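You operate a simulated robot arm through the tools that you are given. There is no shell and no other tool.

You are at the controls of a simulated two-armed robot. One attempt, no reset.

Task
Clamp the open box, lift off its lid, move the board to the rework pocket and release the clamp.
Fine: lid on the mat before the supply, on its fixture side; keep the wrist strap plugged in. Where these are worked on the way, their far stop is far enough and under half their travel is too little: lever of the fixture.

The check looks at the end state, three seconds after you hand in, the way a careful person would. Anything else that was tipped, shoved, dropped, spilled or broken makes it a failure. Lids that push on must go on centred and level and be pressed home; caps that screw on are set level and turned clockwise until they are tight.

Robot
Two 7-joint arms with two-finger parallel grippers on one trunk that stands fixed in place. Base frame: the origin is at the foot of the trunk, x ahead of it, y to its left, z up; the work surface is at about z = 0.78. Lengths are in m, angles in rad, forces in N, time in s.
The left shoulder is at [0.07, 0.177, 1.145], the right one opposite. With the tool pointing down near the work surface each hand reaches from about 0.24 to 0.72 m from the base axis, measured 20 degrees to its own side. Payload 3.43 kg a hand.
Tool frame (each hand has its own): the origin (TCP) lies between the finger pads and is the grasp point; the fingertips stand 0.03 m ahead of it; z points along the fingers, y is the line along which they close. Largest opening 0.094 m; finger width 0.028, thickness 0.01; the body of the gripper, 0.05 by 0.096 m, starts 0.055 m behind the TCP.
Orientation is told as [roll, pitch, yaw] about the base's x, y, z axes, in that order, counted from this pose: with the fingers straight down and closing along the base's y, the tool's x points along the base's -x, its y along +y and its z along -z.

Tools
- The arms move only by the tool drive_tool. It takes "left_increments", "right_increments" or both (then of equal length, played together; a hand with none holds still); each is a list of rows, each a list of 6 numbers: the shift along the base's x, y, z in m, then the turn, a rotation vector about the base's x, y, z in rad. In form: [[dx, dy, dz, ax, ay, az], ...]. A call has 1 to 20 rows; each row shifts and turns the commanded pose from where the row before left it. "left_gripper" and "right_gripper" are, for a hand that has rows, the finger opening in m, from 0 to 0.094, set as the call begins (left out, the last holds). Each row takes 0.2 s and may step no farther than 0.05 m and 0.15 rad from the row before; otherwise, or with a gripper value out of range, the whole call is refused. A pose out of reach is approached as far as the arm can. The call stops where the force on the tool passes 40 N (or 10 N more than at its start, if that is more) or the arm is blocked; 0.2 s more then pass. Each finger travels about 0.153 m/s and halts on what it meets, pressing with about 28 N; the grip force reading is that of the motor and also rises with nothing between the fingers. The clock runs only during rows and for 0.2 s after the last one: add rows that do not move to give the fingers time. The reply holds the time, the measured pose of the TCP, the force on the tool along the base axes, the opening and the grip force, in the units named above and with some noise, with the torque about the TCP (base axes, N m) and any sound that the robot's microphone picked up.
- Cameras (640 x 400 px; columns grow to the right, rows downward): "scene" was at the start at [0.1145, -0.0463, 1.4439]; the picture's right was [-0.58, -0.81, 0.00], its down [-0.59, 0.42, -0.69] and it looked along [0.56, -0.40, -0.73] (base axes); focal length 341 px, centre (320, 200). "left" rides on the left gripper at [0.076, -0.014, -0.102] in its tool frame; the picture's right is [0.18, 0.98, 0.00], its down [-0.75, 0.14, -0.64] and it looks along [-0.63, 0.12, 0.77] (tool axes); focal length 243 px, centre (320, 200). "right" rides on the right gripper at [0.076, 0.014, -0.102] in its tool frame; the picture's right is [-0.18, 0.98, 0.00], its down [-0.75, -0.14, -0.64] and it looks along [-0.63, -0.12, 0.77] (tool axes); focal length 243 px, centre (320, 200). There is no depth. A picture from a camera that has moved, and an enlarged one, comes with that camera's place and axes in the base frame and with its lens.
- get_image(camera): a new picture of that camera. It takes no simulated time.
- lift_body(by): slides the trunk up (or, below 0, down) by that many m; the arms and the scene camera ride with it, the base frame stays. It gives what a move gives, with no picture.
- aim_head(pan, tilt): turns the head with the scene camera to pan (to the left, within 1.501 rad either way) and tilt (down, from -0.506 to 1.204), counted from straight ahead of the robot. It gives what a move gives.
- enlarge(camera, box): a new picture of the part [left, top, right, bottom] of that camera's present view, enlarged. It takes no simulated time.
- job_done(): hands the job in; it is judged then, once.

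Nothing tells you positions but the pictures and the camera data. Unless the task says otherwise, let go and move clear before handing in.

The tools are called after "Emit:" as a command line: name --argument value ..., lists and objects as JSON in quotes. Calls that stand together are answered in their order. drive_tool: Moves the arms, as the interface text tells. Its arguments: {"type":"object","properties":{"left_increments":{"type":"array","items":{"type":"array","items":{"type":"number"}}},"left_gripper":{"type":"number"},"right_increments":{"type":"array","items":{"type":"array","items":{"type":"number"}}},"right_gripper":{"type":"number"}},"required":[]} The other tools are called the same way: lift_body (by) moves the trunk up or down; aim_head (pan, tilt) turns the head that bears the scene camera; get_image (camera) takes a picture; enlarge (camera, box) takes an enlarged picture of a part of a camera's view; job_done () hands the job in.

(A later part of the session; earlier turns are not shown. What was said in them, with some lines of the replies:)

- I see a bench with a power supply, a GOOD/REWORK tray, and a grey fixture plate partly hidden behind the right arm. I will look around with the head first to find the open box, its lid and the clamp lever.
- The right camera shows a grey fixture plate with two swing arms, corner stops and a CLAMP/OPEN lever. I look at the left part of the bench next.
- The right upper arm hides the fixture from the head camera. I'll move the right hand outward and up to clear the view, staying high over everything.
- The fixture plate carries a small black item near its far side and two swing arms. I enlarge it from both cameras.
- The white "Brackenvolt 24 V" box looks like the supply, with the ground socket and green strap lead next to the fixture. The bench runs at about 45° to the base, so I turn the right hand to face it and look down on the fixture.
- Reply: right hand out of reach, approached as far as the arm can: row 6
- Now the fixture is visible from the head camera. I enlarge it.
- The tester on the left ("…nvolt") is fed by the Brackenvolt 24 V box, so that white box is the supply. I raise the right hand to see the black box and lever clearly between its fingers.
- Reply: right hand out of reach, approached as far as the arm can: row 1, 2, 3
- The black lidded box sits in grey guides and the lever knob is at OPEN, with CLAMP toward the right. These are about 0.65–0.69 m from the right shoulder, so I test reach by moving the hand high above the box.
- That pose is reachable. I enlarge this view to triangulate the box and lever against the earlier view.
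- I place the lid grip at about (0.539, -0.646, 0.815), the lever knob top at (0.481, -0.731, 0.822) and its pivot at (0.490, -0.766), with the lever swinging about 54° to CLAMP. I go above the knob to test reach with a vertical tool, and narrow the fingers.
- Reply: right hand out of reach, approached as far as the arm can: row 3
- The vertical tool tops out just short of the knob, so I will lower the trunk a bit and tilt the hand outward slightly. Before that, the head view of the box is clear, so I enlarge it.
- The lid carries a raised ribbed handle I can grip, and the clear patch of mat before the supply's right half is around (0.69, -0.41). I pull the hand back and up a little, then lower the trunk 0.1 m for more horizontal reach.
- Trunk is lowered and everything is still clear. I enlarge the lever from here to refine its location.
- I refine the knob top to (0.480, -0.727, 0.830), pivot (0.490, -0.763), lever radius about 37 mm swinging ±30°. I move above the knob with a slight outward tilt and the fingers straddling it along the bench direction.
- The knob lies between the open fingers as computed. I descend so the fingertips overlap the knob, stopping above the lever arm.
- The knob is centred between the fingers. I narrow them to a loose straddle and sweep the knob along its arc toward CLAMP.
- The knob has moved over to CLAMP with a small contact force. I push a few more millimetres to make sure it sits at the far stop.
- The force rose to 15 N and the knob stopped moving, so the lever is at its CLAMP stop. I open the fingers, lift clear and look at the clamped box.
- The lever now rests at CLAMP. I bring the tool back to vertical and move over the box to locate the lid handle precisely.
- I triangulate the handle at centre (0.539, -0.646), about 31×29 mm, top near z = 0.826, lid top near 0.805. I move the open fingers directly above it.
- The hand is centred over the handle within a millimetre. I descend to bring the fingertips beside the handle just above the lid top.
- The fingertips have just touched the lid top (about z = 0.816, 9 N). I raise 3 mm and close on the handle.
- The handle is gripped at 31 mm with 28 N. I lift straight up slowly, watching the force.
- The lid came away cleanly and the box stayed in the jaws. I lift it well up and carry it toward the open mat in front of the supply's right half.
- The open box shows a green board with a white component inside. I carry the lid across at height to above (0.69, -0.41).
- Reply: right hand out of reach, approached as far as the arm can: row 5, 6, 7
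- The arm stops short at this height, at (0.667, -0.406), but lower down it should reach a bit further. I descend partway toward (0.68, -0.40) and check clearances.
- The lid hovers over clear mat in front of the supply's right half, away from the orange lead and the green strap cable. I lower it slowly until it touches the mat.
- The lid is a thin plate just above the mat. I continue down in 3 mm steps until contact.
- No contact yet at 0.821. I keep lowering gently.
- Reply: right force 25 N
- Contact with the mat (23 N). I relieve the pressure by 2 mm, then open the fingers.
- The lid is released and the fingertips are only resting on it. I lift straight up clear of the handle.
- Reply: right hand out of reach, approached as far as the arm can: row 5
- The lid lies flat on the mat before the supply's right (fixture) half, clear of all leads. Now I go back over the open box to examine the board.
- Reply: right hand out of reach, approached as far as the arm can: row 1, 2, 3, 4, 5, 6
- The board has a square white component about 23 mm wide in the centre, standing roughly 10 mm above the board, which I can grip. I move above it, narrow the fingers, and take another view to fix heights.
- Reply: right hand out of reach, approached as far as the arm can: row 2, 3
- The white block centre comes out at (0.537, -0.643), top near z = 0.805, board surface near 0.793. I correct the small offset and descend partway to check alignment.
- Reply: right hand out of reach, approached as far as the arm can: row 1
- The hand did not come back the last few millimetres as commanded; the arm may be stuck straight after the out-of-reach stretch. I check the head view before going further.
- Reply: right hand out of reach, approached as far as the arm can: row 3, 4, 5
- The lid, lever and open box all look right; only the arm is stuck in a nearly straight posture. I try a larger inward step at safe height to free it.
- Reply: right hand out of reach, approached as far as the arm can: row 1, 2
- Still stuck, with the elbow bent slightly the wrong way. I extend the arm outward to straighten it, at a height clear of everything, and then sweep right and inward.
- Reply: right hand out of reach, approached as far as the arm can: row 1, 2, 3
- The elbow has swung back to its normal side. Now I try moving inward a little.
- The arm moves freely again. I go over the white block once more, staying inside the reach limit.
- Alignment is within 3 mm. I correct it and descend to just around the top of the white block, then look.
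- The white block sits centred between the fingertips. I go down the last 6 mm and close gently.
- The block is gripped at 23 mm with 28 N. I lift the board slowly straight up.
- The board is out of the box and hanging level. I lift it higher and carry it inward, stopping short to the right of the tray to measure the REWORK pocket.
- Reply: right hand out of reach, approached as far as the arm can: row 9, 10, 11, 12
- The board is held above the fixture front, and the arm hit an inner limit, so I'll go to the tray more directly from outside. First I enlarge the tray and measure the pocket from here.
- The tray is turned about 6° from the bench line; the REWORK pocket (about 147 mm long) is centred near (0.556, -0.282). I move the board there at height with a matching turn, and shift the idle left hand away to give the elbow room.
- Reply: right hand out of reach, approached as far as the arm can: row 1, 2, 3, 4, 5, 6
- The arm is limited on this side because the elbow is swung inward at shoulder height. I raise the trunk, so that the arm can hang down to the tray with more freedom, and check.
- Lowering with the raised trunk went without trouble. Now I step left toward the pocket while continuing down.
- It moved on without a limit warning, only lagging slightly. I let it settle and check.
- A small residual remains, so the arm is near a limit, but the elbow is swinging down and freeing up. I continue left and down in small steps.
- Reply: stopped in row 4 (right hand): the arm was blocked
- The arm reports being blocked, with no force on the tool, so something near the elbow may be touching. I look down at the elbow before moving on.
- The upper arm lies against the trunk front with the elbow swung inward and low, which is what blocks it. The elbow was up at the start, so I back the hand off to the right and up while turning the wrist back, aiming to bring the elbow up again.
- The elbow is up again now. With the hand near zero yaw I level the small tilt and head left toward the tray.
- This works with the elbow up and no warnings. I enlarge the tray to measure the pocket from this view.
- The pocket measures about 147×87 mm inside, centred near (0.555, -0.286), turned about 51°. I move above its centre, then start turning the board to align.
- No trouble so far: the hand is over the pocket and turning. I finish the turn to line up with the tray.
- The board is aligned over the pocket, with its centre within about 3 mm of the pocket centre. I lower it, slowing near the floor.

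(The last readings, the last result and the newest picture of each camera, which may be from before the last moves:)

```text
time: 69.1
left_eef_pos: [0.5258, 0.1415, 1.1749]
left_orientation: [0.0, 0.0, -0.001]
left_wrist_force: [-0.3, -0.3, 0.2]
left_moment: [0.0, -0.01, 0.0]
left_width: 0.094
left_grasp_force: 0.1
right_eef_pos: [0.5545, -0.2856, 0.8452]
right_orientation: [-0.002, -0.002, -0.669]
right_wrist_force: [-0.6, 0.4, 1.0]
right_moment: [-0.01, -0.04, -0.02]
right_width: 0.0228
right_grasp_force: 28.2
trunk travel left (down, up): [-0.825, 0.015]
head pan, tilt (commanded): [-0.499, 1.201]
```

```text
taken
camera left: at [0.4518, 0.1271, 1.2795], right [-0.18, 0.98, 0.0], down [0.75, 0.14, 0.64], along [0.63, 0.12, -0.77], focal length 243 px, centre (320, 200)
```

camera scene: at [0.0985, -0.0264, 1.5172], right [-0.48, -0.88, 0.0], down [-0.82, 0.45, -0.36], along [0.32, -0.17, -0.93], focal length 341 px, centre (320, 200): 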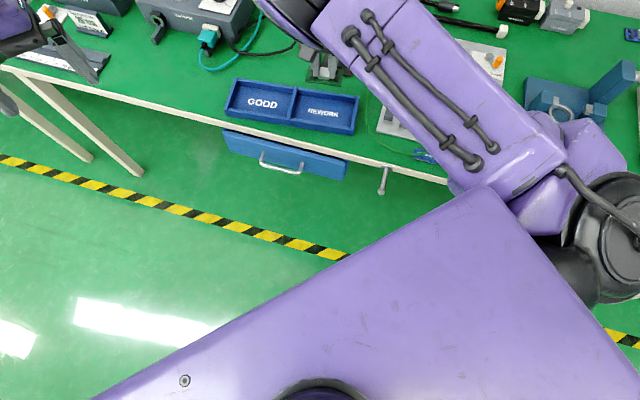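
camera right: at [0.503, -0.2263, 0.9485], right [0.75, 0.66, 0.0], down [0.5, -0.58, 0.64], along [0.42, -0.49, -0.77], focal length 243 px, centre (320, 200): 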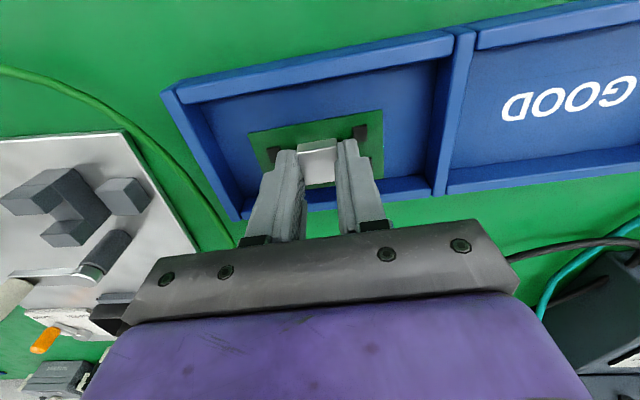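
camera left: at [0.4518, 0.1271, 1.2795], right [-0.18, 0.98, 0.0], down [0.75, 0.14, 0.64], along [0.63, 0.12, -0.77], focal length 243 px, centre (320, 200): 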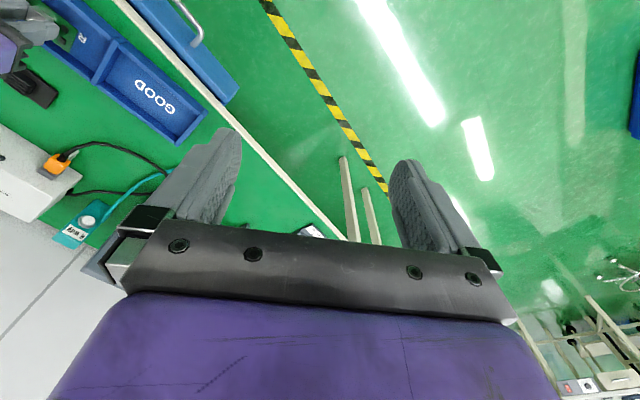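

The board is well inside the pocket walls. I lower it in small steps until it touches the floor.

Emit:
drive_tool --right_increments '[[0, 0, -0.004, 0, 0, 0], [0, 0, -0.004, 0, 0, 0], [0, 0, -0.004, 0, 0, 0], [0, 0, -0.003, 0, 0, 0], [0, 0, 0, 0, 0, 0]]'

```text
time: 70.3
left_eef_pos: [0.5253, 0.1416, 1.1766]
left_orientation: [0.002, 0.0, -0.001]
left_wrist_force: [-0.3, -0.3, 0.1]
left_moment: [0.01, 0.01, -0.02]
left_width: 0.0938
left_grasp_force: 0.1
right_eef_pos: [0.5553, -0.2854, 0.83]
right_orientation: [-0.004, -0.001, -0.671]
right_wrist_force: [-0.1, 0.1, -0.6]
right_moment: [-0.02, 0.01, -0.02]
right_width: 0.0229
right_grasp_force: 28.2
trunk travel left (down, up): [-0.825, 0.015]
head pan, tilt (commanded): [-0.499, 1.201]
```

Emit:
drive_tool --right_increments '[[0, 0, -0.002, 0, 0, 0], [0, 0, -0.002, 0, 0, 0], [0, 0, 0, 0, 0, 0]]'

Emit:
enlarge --camera "right" --box '[140, 20, 480, 230]'

```text
time: 71.1
left_eef_pos: [0.5256, 0.1418, 1.1759]
left_orientation: [0.001, -0.001, -0.001]
left_wrist_force: [-0.5, -0.2, -0.7]
left_moment: [0.01, 0.01, 0.01]
left_width: 0.0939
left_grasp_force: 0.0
right_eef_pos: [0.5539, -0.2844, 0.8253]
right_orientation: [-0.003, -0.001, -0.671]
right_wrist_force: [-0.5, 0.9, 0.1]
right_moment: [-0.04, 0.0, -0.04]
right_width: 0.023
right_grasp_force: 28.2
trunk travel left (down, up): [-0.825, 0.015]
head pan, tilt (commanded): [-0.499, 1.201]
```

```text
1.88 times, centred on (310, 125) of right
camera zoom: at [0.5029, -0.2256, 0.9284], right [0.75, 0.66, 0.0], down [0.5, -0.58, 0.64], along [0.42, -0.49, -0.77], focal length 457 px, centre (339, 341)
```

zoom: 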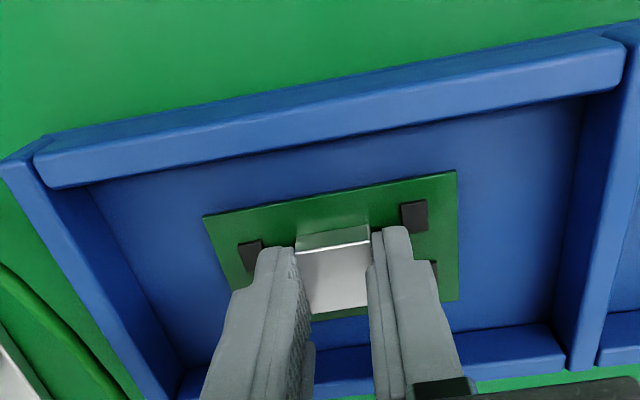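

Almost at the floor. I continue down in 2 mm steps.

Emit:
drive_tool --right_increments '[[0, 0, -0.002, 0, 0, 0], [0, 0, -0.002, 0, 0, 0], [0, 0, 0, 0, 0, 0]]'

```text
time: 71.9
left_eef_pos: [0.5263, 0.1412, 1.1746]
left_orientation: [0.0, 0.001, 0.0]
left_wrist_force: [0.0, 0.1, 0.6]
left_moment: [-0.01, 0.04, -0.01]
left_width: 0.0937
left_grasp_force: 0.1
right_eef_pos: [0.5542, -0.2846, 0.8224]
right_orientation: [-0.003, -0.001, -0.67]
right_wrist_force: [-0.4, 0.9, -0.7]
right_moment: [0.01, -0.01, 0.01]
right_width: 0.0229
right_grasp_force: 28.1
trunk travel left (down, up): [-0.825, 0.015]
head pan, tilt (commanded): [-0.499, 1.201]
```

Emit:
drive_tool --right_increments '[[0, 0, -0.002, 0, 0, 0], [0, 0, -0.002, 0, 0, 0], [0, 0, 0, 0, 0, 0]]'

```text
time: 72.7
left_eef_pos: [0.5243, 0.1426, 1.1757]
left_orientation: [-0.002, -0.001, 0.001]
left_wrist_force: [-0.2, 0.0, 0.3]
left_moment: [0.02, -0.04, 0.0]
left_width: 0.0943
left_grasp_force: 0.1
right_eef_pos: [0.5547, -0.284, 0.821]
right_orientation: [-0.001, -0.006, -0.669]
right_wrist_force: [5.4, -2.2, 19.8]
right_moment: [-0.05, -0.15, -0.01]
right_width: 0.0231
right_grasp_force: 28.2
trunk travel left (down, up): [-0.825, 0.015]
head pan, tilt (commanded): [-0.499, 1.201]
```

Contact at z = 0.821. I ease off 2 mm, open the fingers a little and lift clear.

Emit:
drive_tool --right_increments '[[0, 0, 0.0025, 0, 0, 0], [0, 0, 0, 0, 0, 0]]'

Emit:
drive_tool --right_increments '[[0, 0, 0, 0, 0, 0], [0, 0, 0, 0, 0, 0]]' --right_gripper 0.036

Emit:
drive_tool --right_increments '[[0, 0, 0.005, 0, 0, 0], [0, 0, 0.015, 0, 0, 0], [0, 0, 0.03, 0, 0, 0], [0, 0, 0.03, 0, 0, 0], [0, 0, 0.03, 0, 0, 0], [0, 0, 0, 0, 0, 0]]'

Emit:
get_image --camera "right"

Emit:
get_image --camera "scene"

```text
time: 73.3
left_eef_pos: [0.5254, 0.1429, 1.1758]
left_orientation: [0.0, -0.002, 0.001]
left_wrist_force: [-0.5, -0.4, -0.2]
left_moment: [0.01, -0.03, -0.04]
left_width: 0.094
left_grasp_force: 0.1
right_eef_pos: [0.5532, -0.2845, 0.8206]
right_orientation: [-0.003, -0.004, -0.669]
right_wrist_force: [3.5, -2.6, 14.0]
right_moment: [-0.2, -0.28, 0.0]
right_width: 0.0229
right_grasp_force: 27.7
trunk travel left (down, up): [-0.825, 0.015]
head pan, tilt (commanded): [-0.499, 1.201]
```

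```text
time: 73.9
left_eef_pos: [0.5258, 0.1412, 1.1755]
left_orientation: [0.0, -0.001, -0.001]
left_wrist_force: [0.5, 0.5, 0.1]
left_moment: [0.0, 0.01, -0.02]
left_width: 0.0941
left_grasp_force: 0.0
right_eef_pos: [0.5526, -0.2847, 0.8201]
right_orientation: [-0.003, 0.0, -0.669]
right_wrist_force: [-2.6, -1.7, 8.1]
right_moment: [0.05, 0.03, 0.02]
right_width: 0.0343
right_grasp_force: 0.1
trunk travel left (down, up): [-0.825, 0.015]
head pan, tilt (commanded): [-0.499, 1.201]
```

```text
time: 75.3
left_eef_pos: [0.5265, 0.1407, 1.1752]
left_orientation: [0.001, 0.0, 0.0]
left_wrist_force: [0.6, 1.0, -0.2]
left_moment: [-0.03, 0.0, 0.0]
left_width: 0.0941
left_grasp_force: 0.0
right_eef_pos: [0.5545, -0.285, 0.9313]
right_orientation: [-0.002, 0.0, -0.67]
right_wrist_force: [-0.4, 0.5, 0.2]
right_moment: [0.01, -0.01, 0.0]
right_width: 0.0359
right_grasp_force: 0.2
trunk travel left (down, up): [-0.825, 0.015]
head pan, tilt (commanded): [-0.499, 1.201]
```

```text
taken
camera right: at [0.5035, -0.2254, 1.0335], right [0.75, 0.66, 0.0], down [0.5, -0.58, 0.64], along [0.42, -0.49, -0.77], focal length 243 px, centre (320, 200)
```

right: 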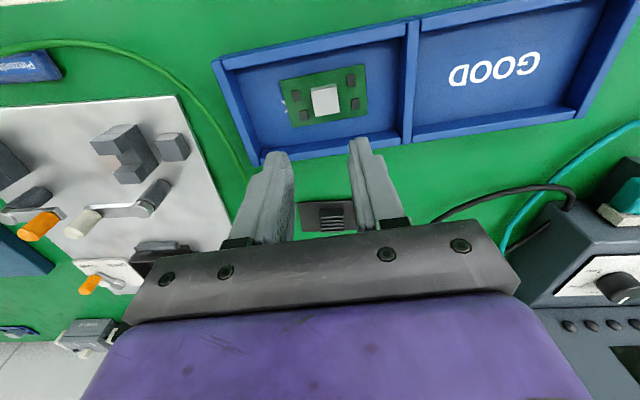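

```text
taken
camera scene: at [0.0989, -0.0265, 1.5171], right [-0.48, -0.88, 0.0], down [-0.82, 0.45, -0.36], along [0.32, -0.17, -0.93], focal length 341 px, centre (320, 200)
```

scene: 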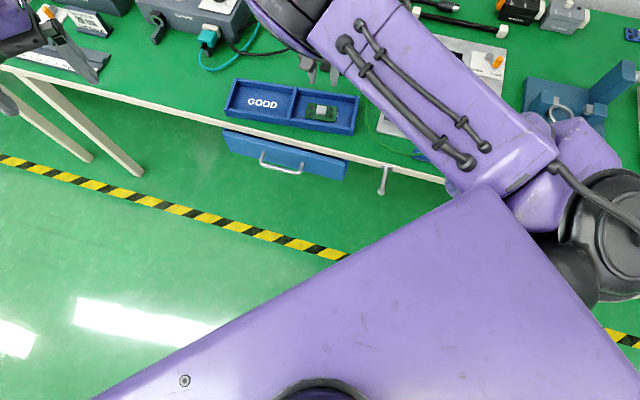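

The board lies flat in the REWORK pocket. Now I raise the hand and go back over the fixture to release the clamp.

Emit:
drive_tool --right_increments '[[0, 0, 0.035, 0, 0, 0], [0, 0, 0.035, 0, 0, 0], [0, 0, 0.035, 0, 0, 0], [-0.0105, -0.0328, 0.0132, 0, 0, -0.0128], [-0.0105, -0.0328, 0.0132, 0, 0, -0.0128], [-0.0105, -0.0328, 0.0132, 0, 0, -0.0128], [-0.0105, -0.0328, 0.0132, 0, 0, -0.0128], [-0.0105, -0.0328, 0.0132, 0, 0, -0.0128], [-0.0105, -0.0328, 0.0132, 0, 0, -0.0128], [-0.0105, -0.0328, 0.0132, 0, 0, -0.0128], [-0.0105, -0.0328, 0.0132, 0, 0, -0.0128], [-0.0105, -0.0328, 0.0132, 0, 0, -0.0128], [0, 0, 0, 0, 0, 0]]' --right_gripper 0.055

Emit:
aim_head --pan -0.8 --tilt 0.8

Emit:
get_image --camera "scene"

Emit:
get_image --camera "right"

```text
time: 78.1
left_eef_pos: [0.5259, 0.1417, 1.1753]
left_orientation: [0.0, 0.0, 0.001]
left_wrist_force: [0.3, -0.3, 0.7]
left_moment: [-0.04, 0.0, 0.0]
left_width: 0.0938
left_grasp_force: 0.2
right_eef_pos: [0.4604, -0.5805, 1.1558]
right_orientation: [-0.004, -0.003, -0.783]
right_wrist_force: [-0.3, 0.2, -0.9]
right_moment: [-0.02, 0.0, 0.04]
right_width: 0.055
right_grasp_force: 0.0
trunk travel left (down, up): [-0.825, 0.015]
head pan, tilt (commanded): [-0.499, 1.201]
```

```text
time: 79.0
left_eef_pos: [0.5263, 0.141, 1.1752]
left_orientation: [0.0, 0.0, 0.0]
left_wrist_force: [1.3, -0.1, 0.4]
left_moment: [0.0, 0.02, 0.0]
left_width: 0.0939
left_grasp_force: 0.0
right_eef_pos: [0.4597, -0.5801, 1.1568]
right_orientation: [-0.005, -0.001, -0.785]
right_wrist_force: [1.0, -0.4, 0.6]
right_moment: [0.04, 0.01, 0.04]
right_width: 0.055
right_grasp_force: 0.0
trunk travel left (down, up): [-0.825, 0.015]
head pan, tilt (commanded): [-0.799, 0.799]
```

```text
taken
camera scene: at [0.1055, -0.0576, 1.5449], right [-0.72, -0.7, 0.0], down [-0.5, 0.51, -0.7], along [0.49, -0.5, -0.72], focal length 341 px, centre (320, 200)
```

scene: 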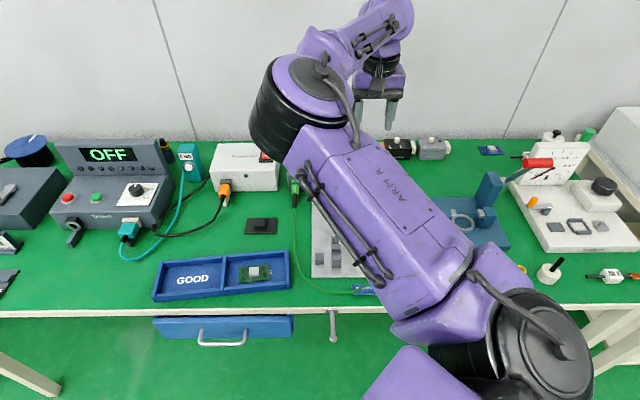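

```text
taken
camera right: at [0.4153, -0.5157, 1.2582], right [0.82, 0.57, 0.0], down [0.43, -0.63, 0.64], along [0.36, -0.53, -0.77], focal length 243 px, centre (320, 200)
```

right: 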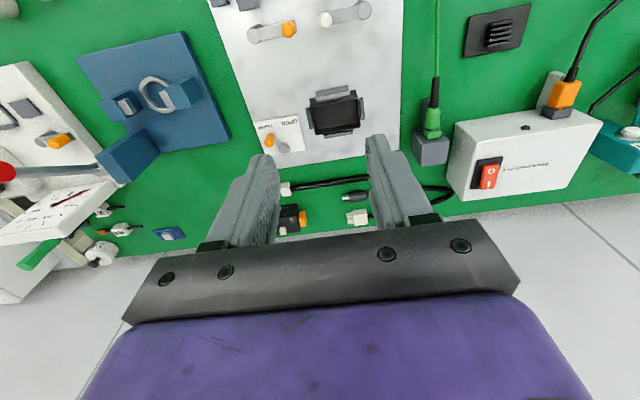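

All is in order: board in REWORK, lid before the supply's right half, strap plugged in. I lower the trunk by 0.2 m for the reach to the lever.

Emit:
lift_body --by -0.2

Emit:
drive_tool --right_increments '[[-0.005, -0.03, 0, 0, 0, 0], [-0.005, -0.03, 0, 0, 0, 0], [-0.005, -0.03, 0, 0, 0, 0], [0, 0, 0, 0, 0, 0]]'

Emit:
get_image --camera "right"

Emit:
get_image --camera "scene"

```text
time: 81.1
left_eef_pos: [0.5258, 0.1401, 0.9749]
left_orientation: [0.001, 0.001, -0.001]
left_wrist_force: [0.4, -0.5, -0.4]
left_moment: [0.0, -0.03, -0.05]
left_width: 0.0941
left_grasp_force: 0.0
right_eef_pos: [0.4593, -0.5799, 0.9561]
right_orientation: [-0.003, -0.003, -0.782]
right_wrist_force: [-0.4, -1.3, 0.6]
right_moment: [-0.01, 0.01, -0.01]
right_width: 0.055
right_grasp_force: 0.1
trunk travel left (down, up): [-0.625, 0.215]
head pan, tilt (commanded): [-0.799, 0.799]
```

```text
time: 82.1
left_eef_pos: [0.5265, 0.1421, 0.9741]
left_orientation: [0.001, 0.0, 0.0]
left_wrist_force: [-0.1, -0.7, -1.4]
left_moment: [-0.02, 0.01, -0.01]
left_width: 0.0939
left_grasp_force: 0.0
right_eef_pos: [0.4455, -0.6697, 0.9554]
right_orientation: [-0.005, -0.003, -0.783]
right_wrist_force: [-0.4, 0.8, -0.1]
right_moment: [-0.02, -0.01, 0.01]
right_width: 0.0552
right_grasp_force: 0.1
trunk travel left (down, up): [-0.625, 0.215]
head pan, tilt (commanded): [-0.799, 0.799]
```

```text
taken
camera right: at [0.4009, -0.6051, 1.0581], right [0.82, 0.57, 0.0], down [0.44, -0.63, 0.64], along [0.36, -0.53, -0.77], focal length 243 px, centre (320, 200)
```

right: 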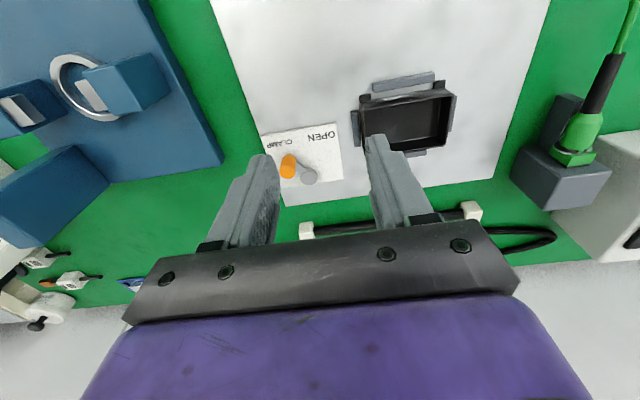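

```text
taken
camera scene: at [0.1058, -0.0567, 1.3449], right [-0.72, -0.7, 0.0], down [-0.5, 0.51, -0.7], along [0.49, -0.5, -0.72], focal length 341 px, centre (320, 200)
```

scene: 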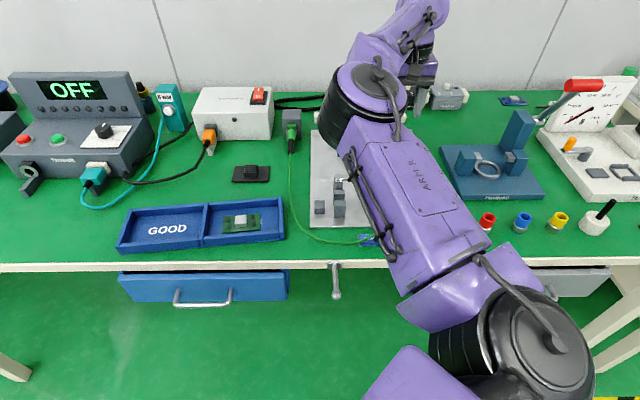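

The knob is visible at CLAMP. I enlarge to measure its position.

Emit:
enlarge --camera "right" --box '[240, 110, 370, 210]'

```text
4.00 times, centred on (305, 160) of right
camera zoom: at [0.4009, -0.6051, 1.0581], right [0.82, 0.57, 0.0], down [0.44, -0.63, 0.64], along [0.36, -0.53, -0.77], focal length 970 px, centre (380, 360)
```

zoom: 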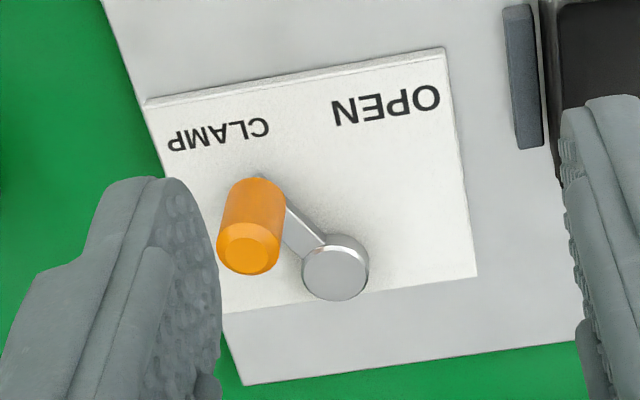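

The knob is at (0.4555, -0.751), lever at -30° (CLAMP). I move above it with the same slight outward tilt and a 44 mm opening.

Emit:
drive_tool --right_increments '[[0.0019, -0.0259, -0.01, -0.028, -0.028, 0], [0.0019, -0.0259, -0.02, -0.028, -0.028, 0], [0.002, -0.0258, -0.025, -0.028, -0.028, 0], [0, 0, 0, 0, 0, 0]]' --right_gripper 0.044

Emit:
get_image --camera "right"

Emit:
enlarge --camera "right" --box '[220, 70, 420, 200]'

```text
time: 83.1
left_eef_pos: [0.5257, 0.1417, 0.9754]
left_orientation: [-0.002, -0.001, -0.001]
left_wrist_force: [0.2, -0.3, 0.3]
left_moment: [0.0, 0.0, 0.03]
left_width: 0.094
left_grasp_force: 0.0
right_eef_pos: [0.4522, -0.7446, 0.9018]
right_orientation: [-0.004, -0.121, -0.784]
right_wrist_force: [0.5, 0.4, 0.0]
right_moment: [0.03, -0.02, -0.05]
right_width: 0.0443
right_grasp_force: 0.1
trunk travel left (down, up): [-0.625, 0.215]
head pan, tilt (commanded): [-0.799, 0.799]
```

```text
taken
camera right: at [0.3981, -0.6718, 0.9933], right [0.82, 0.57, 0.02], down [0.38, -0.57, 0.73], along [0.42, -0.59, -0.69], focal length 243 px, centre (320, 200)
```

right: 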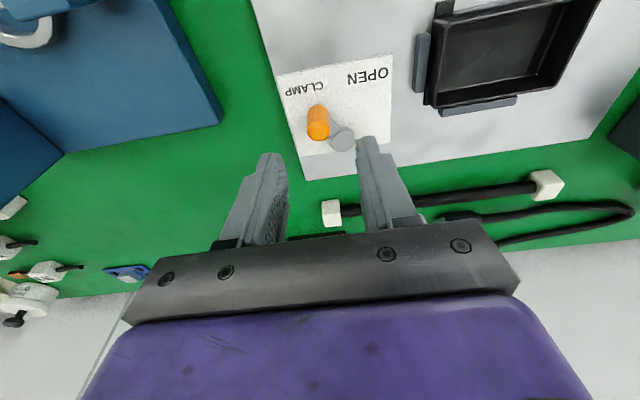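

```text
3.08 times, centred on (320, 135) of right
camera zoom: at [0.3981, -0.6718, 0.9933], right [0.82, 0.57, 0.02], down [0.38, -0.57, 0.73], along [0.42, -0.59, -0.69], focal length 746 px, centre (320, 400)
```

zoom: 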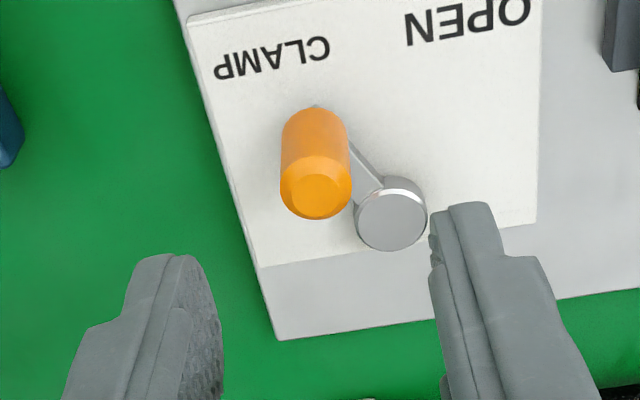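

The knob lies between the fingers, slightly off centre. I correct 4 mm and descend around it.

Emit:
drive_tool --right_increments '[[0.0005, -0.0037, -0.01, 0, 0, 0], [0, 0, -0.015, 0, 0, 0], [0, 0, -0.015, 0, 0, 0], [0, 0, -0.015, 0, 0, 0], [0, 0, 0, 0, 0, 0]]'

Emit:
enlarge --camera "right" --box '[220, 60, 420, 190]'

```text
time: 84.3
left_eef_pos: [0.526, 0.1409, 0.9758]
left_orientation: [0.001, 0.0, 0.002]
left_wrist_force: [0.1, -0.8, -0.2]
left_moment: [0.03, 0.0, -0.01]
left_width: 0.0941
left_grasp_force: 0.1
right_eef_pos: [0.4502, -0.7506, 0.8459]
right_orientation: [-0.004, -0.12, -0.782]
right_wrist_force: [0.2, -0.5, -0.6]
right_moment: [-0.03, -0.04, -0.01]
right_width: 0.044
right_grasp_force: 0.0
trunk travel left (down, up): [-0.625, 0.215]
head pan, tilt (commanded): [-0.799, 0.799]
```

```text
3.08 times, centred on (320, 125) of right
camera zoom: at [0.3977, -0.6781, 0.9374], right [0.82, 0.57, 0.02], down [0.38, -0.57, 0.73], along [0.42, -0.59, -0.69], focal length 746 px, centre (320, 431)
```

zoom: 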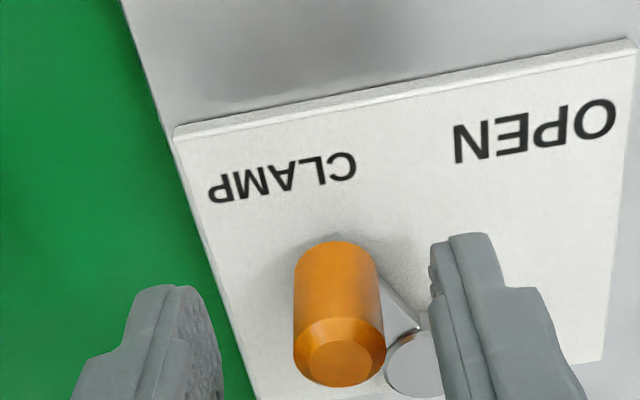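

The knob is straddled. I narrow the fingers and sweep it back along its arc toward OPEN.

Emit:
drive_tool --right_increments '[[0, 0, 0, 0, 0, 0], [0, 0, 0, 0, 0, 0]]' --right_gripper 0.027

Emit:
drive_tool --right_increments '[[0.0022, 0.006, 0, 0, 0, 0], [0.0032, 0.0054, 0, 0, 0, 0], [0.0041, 0.00495, 0, 0, 0, 0], [0.00495, 0.0041, 0, 0, 0, 0], [0.0054, 0.0032, 0, 0, 0, 0], [0.0058, 0.0021, 0, 0, 0, 0], [0.0039, 0.0011, 0, 0, 0, 0], [0, 0, 0, 0, 0, 0]]'

Emit:
enlarge --camera "right" --box '[220, 60, 420, 190]'

```text
time: 84.9
left_eef_pos: [0.5264, 0.1419, 0.9771]
left_orientation: [0.0, 0.0, 0.0]
left_wrist_force: [0.3, 0.1, -0.8]
left_moment: [0.04, 0.01, -0.02]
left_width: 0.094
left_grasp_force: 0.1
right_eef_pos: [0.4511, -0.7514, 0.8439]
right_orientation: [-0.003, -0.118, -0.784]
right_wrist_force: [-0.1, 0.2, -0.4]
right_moment: [-0.02, -0.01, 0.01]
right_width: 0.0271
right_grasp_force: 0.1
trunk travel left (down, up): [-0.625, 0.215]
head pan, tilt (commanded): [-0.799, 0.799]
```

```text
time: 86.7
left_eef_pos: [0.5256, 0.1408, 0.976]
left_orientation: [0.001, 0.001, 0.0]
left_wrist_force: [-0.4, 0.3, 0.0]
left_moment: [-0.02, -0.03, 0.02]
left_width: 0.094
left_grasp_force: 0.1
right_eef_pos: [0.4804, -0.7231, 0.8461]
right_orientation: [-0.002, -0.119, -0.783]
right_wrist_force: [-0.4, -0.7, -0.5]
right_moment: [-0.03, 0.0, 0.0]
right_width: 0.0271
right_grasp_force: 0.3
trunk travel left (down, up): [-0.625, 0.215]
head pan, tilt (commanded): [-0.799, 0.799]
```

```text
3.08 times, centred on (320, 125) of right
camera zoom: at [0.4276, -0.6508, 0.9378], right [0.82, 0.57, 0.02], down [0.38, -0.57, 0.73], along [0.42, -0.59, -0.69], focal length 746 px, centre (320, 431)
```

zoom: 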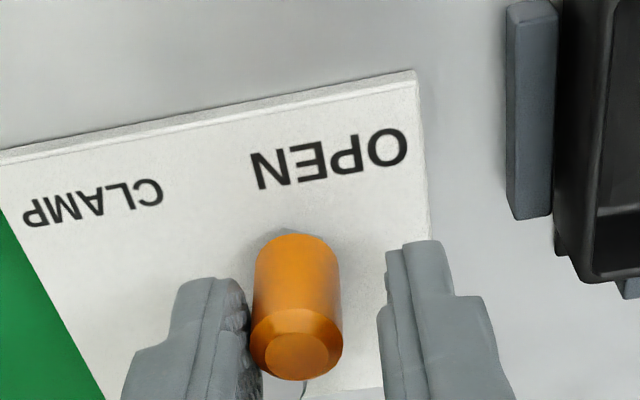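

The knob is nearly at OPEN. I push a few more millimetres to its stop.

Emit:
drive_tool --right_increments '[[0.0029, 0.0008, 0, 0, 0, 0], [0.0029, 0.0008, 0, 0, 0, 0], [0, 0, 0, 0, 0, 0]]'

Emit:
enlarge --camera "right" --box '[220, 60, 420, 190]'

```text
time: 87.5
left_eef_pos: [0.5254, 0.1404, 0.9758]
left_orientation: [0.0, 0.001, 0.001]
left_wrist_force: [-0.1, 0.5, 0.4]
left_moment: [0.05, 0.01, 0.0]
left_width: 0.094
left_grasp_force: 0.0
right_eef_pos: [0.4847, -0.7231, 0.8448]
right_orientation: [-0.003, -0.121, -0.784]
right_wrist_force: [-2.6, -2.2, 0.3]
right_moment: [-0.06, 0.04, -0.03]
right_width: 0.0292
right_grasp_force: 2.5
trunk travel left (down, up): [-0.625, 0.215]
head pan, tilt (commanded): [-0.799, 0.799]
```

```text
3.08 times, centred on (320, 125) of right
camera zoom: at [0.4326, -0.6505, 0.9379], right [0.82, 0.57, 0.02], down [0.38, -0.57, 0.73], along [0.42, -0.59, -0.69], focal length 746 px, centre (320, 431)
```

zoom: 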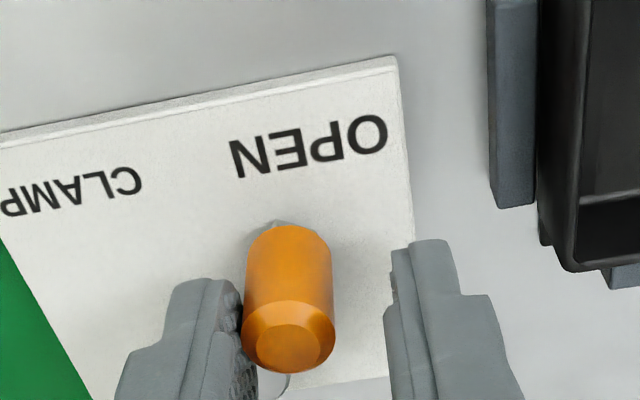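

Contact force is rising. I push slightly more to be sure it sits at the OPEN stop.

Emit:
drive_tool --right_increments '[[0.0027, 0.0012, 0, 0, 0, 0], [0.0025, 0.0012, 0, 0, 0, 0], [0, 0, 0, 0, 0, 0]]'

Emit:
enlarge --camera "right" --box '[220, 60, 420, 190]'

```text
time: 88.3
left_eef_pos: [0.5246, 0.1397, 0.9766]
left_orientation: [0.002, -0.002, 0.0]
left_wrist_force: [-0.4, -0.2, -0.7]
left_moment: [0.01, -0.01, -0.02]
left_width: 0.0941
left_grasp_force: 0.1
right_eef_pos: [0.4887, -0.7221, 0.8463]
right_orientation: [-0.003, -0.121, -0.786]
right_wrist_force: [-13.6, -6.7, -1.8]
right_moment: [-0.14, 0.26, -0.06]
right_width: 0.0353
right_grasp_force: 7.8
trunk travel left (down, up): [-0.625, 0.215]
head pan, tilt (commanded): [-0.799, 0.799]
```

```text
3.08 times, centred on (320, 125) of right
camera zoom: at [0.4363, -0.6496, 0.9383], right [0.82, 0.56, 0.02], down [0.38, -0.57, 0.73], along [0.42, -0.59, -0.69], focal length 746 px, centre (320, 431)
```

zoom: 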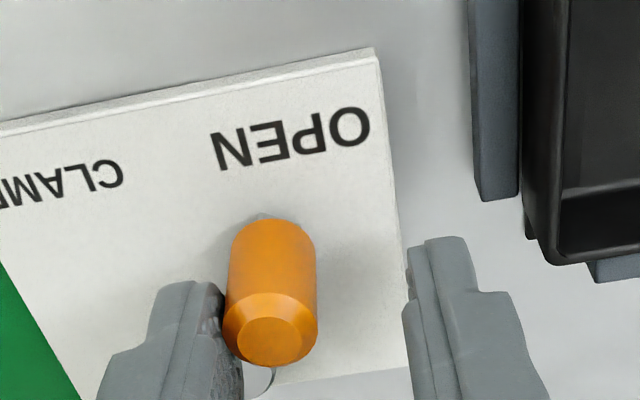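

The lever is firmly at the OPEN stop. I open the fingers slightly and lift straight clear.

Emit:
drive_tool --right_increments '[[-0.003, -0.003, 0, 0, 0, 0], [0, 0, 0, 0, 0, 0], [0, 0, 0.02, 0, 0, 0], [0, 0, 0.03, 0, 0, 0], [0, 0, 0.03, 0, 0, 0], [-0.005, 0.01, 0.03, 0, 0, 0]]' --right_gripper 0.044

Emit:
get_image --camera "right"

Emit:
enlarge --camera "right" --box '[240, 0, 500, 170]'

```text
time: 89.7
left_eef_pos: [0.5275, 0.1418, 0.975]
left_orientation: [-0.001, 0.0, 0.0]
left_wrist_force: [0.3, 0.5, -0.7]
left_moment: [-0.03, -0.03, 0.03]
left_width: 0.0943
left_grasp_force: 0.0
right_eef_pos: [0.4846, -0.7101, 0.9565]
right_orientation: [-0.003, -0.12, -0.783]
right_wrist_force: [-0.5, 0.5, -0.1]
right_moment: [-0.01, -0.01, 0.02]
right_width: 0.0438
right_grasp_force: 0.0
trunk travel left (down, up): [-0.625, 0.215]
head pan, tilt (commanded): [-0.799, 0.799]
```

```text
taken
camera right: at [0.4313, -0.638, 1.0493], right [0.82, 0.57, 0.02], down [0.38, -0.57, 0.73], along [0.42, -0.59, -0.68], focal length 243 px, centre (320, 200)
```

right: 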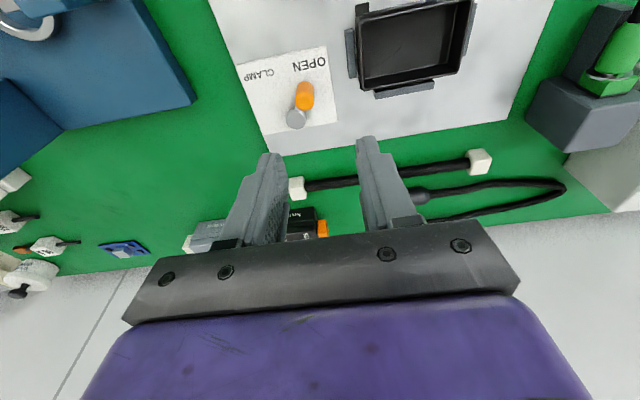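

```text
2.35 times, centred on (370, 85) of right
camera zoom: at [0.4313, -0.638, 1.0493], right [0.82, 0.57, 0.02], down [0.38, -0.57, 0.73], along [0.42, -0.59, -0.68], focal length 571 px, centre (202, 471)
```

zoom: 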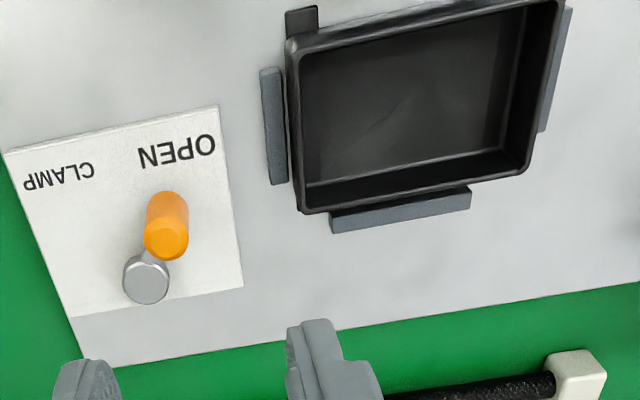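

The lever sits at OPEN and the empty box stays in place. I retract the hand up and inward, then inspect the whole bench.

Emit:
drive_tool --right_increments '[[-0.01, 0.015, 0.03, 0.042, 0.042, 0], [-0.01, 0.02, 0.03, 0.042, 0.042, 0], [-0.015, 0.02, 0.03, 0, 0, 0], [-0.02, 0.02, 0.02, 0, 0, 0], [-0.02, 0.02, 0.01, 0, 0, 0], [-0.02, 0.01, 0.0, 0, 0, 0.1], [-0.02, 0.0, 0.0, 0, 0, 0.1], [0, 0, 0, 0, 0, 0]]'

Emit:
get_image --camera "scene"

Emit:
get_image --camera "right"

Emit:
enlarge --camera "scene" --box '[100, 70, 320, 260]'

```text
time: 91.5
left_eef_pos: [0.5267, 0.1423, 0.9753]
left_orientation: [-0.001, -0.002, -0.001]
left_wrist_force: [0.2, -1.0, 0.7]
left_moment: [0.01, 0.02, 0.02]
left_width: 0.0939
left_grasp_force: 0.1
right_eef_pos: [0.3703, -0.6086, 1.076]
right_orientation: [-0.004, -0.002, -0.583]
right_wrist_force: [0.3, -0.8, -0.4]
right_moment: [0.0, 0.01, 0.01]
right_width: 0.044
right_grasp_force: 0.2
trunk travel left (down, up): [-0.625, 0.215]
head pan, tilt (commanded): [-0.799, 0.799]
```

```text
taken
camera scene: at [0.1061, -0.0577, 1.3449], right [-0.72, -0.7, 0.0], down [-0.5, 0.51, -0.7], along [0.49, -0.5, -0.72], focal length 341 px, centre (320, 200)
```

scene: 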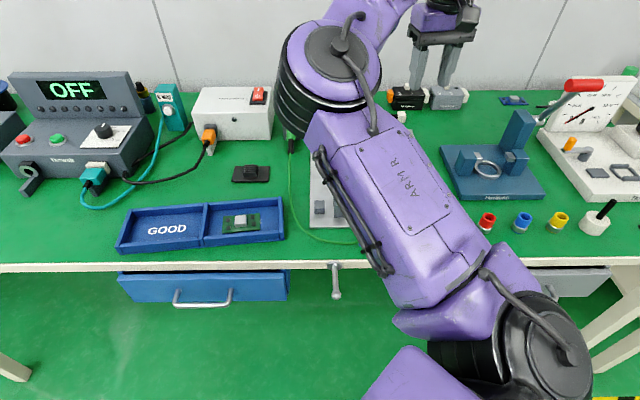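

```text
taken
camera right: at [0.3136, -0.5538, 1.1781], right [0.69, 0.72, 0.0], down [0.55, -0.53, 0.64], along [0.46, -0.45, -0.77], focal length 243 px, centre (320, 200)
```

right: 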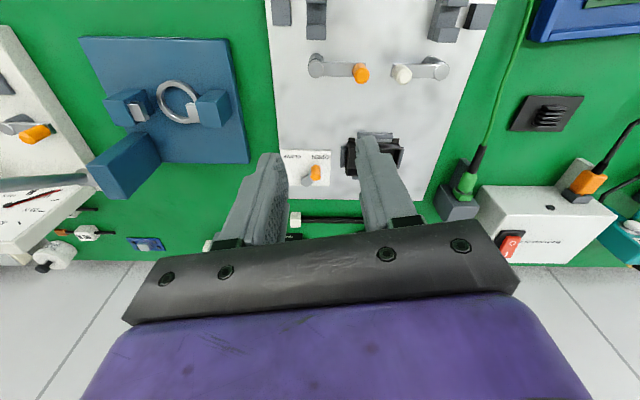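

```text
2.11 times, centred on (210, 165) of scene
camera zoom: at [0.1061, -0.0577, 1.3449], right [-0.72, -0.7, 0.0], down [-0.5, 0.51, -0.7], along [0.49, -0.5, -0.72], focal length 719 px, centre (552, 274)
```

zoom: 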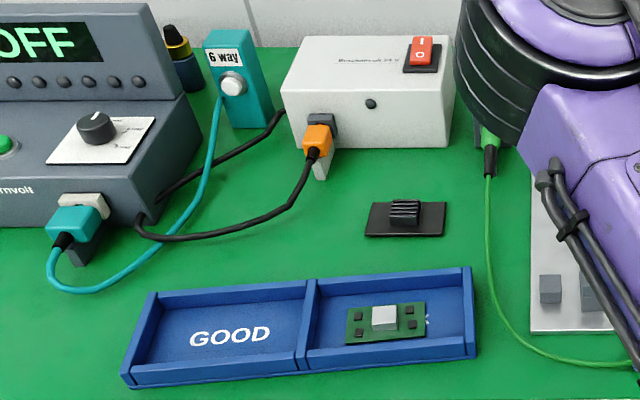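

The board is in REWORK, the lid is flat before the supply's right half, and the strap plug is in. I take one last close look at the fixture, lever and plug before handing in.

Emit:
enlarge --camera "right" --box '[260, 60, 620, 260]'

Emit:
drive_tool --right_increments '[[-0.03, 0.0, 0.02, 0, 0, 0.05], [-0.03, 0.0, 0.02, 0, 0, 0.05], [-0.03, 0.0, 0.0, 0, 0, 0.05], [0, 0, 0, 0, 0, 0]]'

Emit:
enlarge --camera "right" --box '[240, 0, 560, 200]'

```text
1.78 times, centred on (440, 160) of right
camera zoom: at [0.3136, -0.5538, 1.1781], right [0.69, 0.72, 0.0], down [0.55, -0.53, 0.64], along [0.46, -0.45, -0.77], focal length 431 px, centre (107, 271)
```

zoom: 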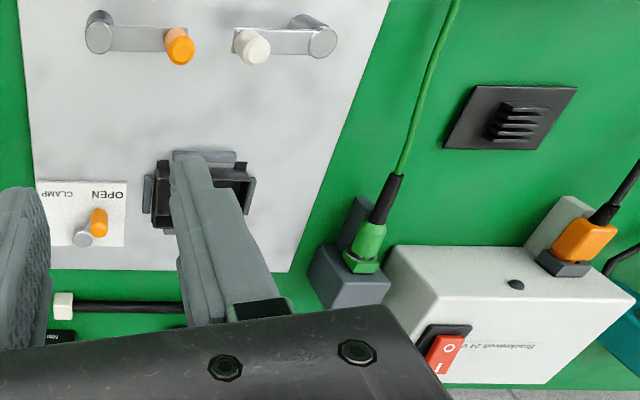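

```text
time: 92.5
left_eef_pos: [0.5272, 0.14, 0.9747]
left_orientation: [-0.001, 0.0, 0.001]
left_wrist_force: [0.2, -0.4, -0.6]
left_moment: [-0.01, 0.0, 0.03]
left_width: 0.094
left_grasp_force: 0.0
right_eef_pos: [0.3318, -0.6096, 1.0872]
right_orientation: [-0.009, -0.006, -0.516]
right_wrist_force: [0.9, -0.2, 0.0]
right_moment: [0.0, 0.04, -0.01]
right_width: 0.0439
right_grasp_force: 0.0
right hand out of reach, approached as far as the arm can: row 1, 2, 3
trunk travel left (down, up): [-0.625, 0.215]
head pan, tilt (commanded): [-0.799, 0.799]
```

```text
2.00 times, centred on (400, 100) of right
camera zoom: at [0.2725, -0.5573, 1.1896], right [0.64, 0.76, -0.01], down [0.59, -0.49, 0.65], along [0.49, -0.42, -0.76], focal length 485 px, centre (160, 400)
```

zoom: 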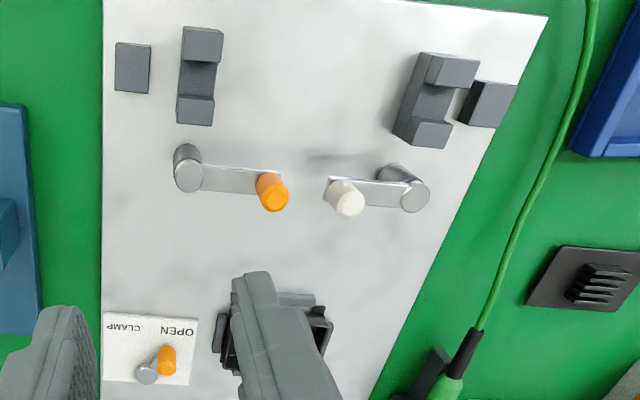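

The final state looks right. The lever is at OPEN and the empty box is in its fixture. The lid lies flat on the mat before the supply on the fixture side, and the board is in the REWORK pocket. The strap is still plugged in and both hands are clear, so I hand the job in.

Emit:
job_done

```text
The job is handed in.
```

I finished the job and handed it in. I don't have the check's verdict.

- **Clamp:** I pushed the fixture lever to its CLAMP stop before lifting the lid. After the board was out, I swung it back to its OPEN stop. Both times the force rose to about 15 N and the lever stopped moving.
- **Lid:** It lies flat on the mat in front of the 24 V supply, in front of the half nearer the fixture, and clear of the cables. I took the white "Brackenvolt 24 V" box to be the supply.
- **Board:** It lies flat in the REWORK pocket, close to the middle and lined up with the tray.
- **Wrist strap:** It is still plugged in, and its lead was not touched.
- **Rest of the bench:** The empty box is still in its fixture. I saw nothing else moved or tipped in the last pictures.

While carrying the board, the right upper arm appeared to lean against the robot's own trunk and was blocked for a moment. I backed off, raised the elbow and went in again. Both hands are now open, empty and clear of the bench.
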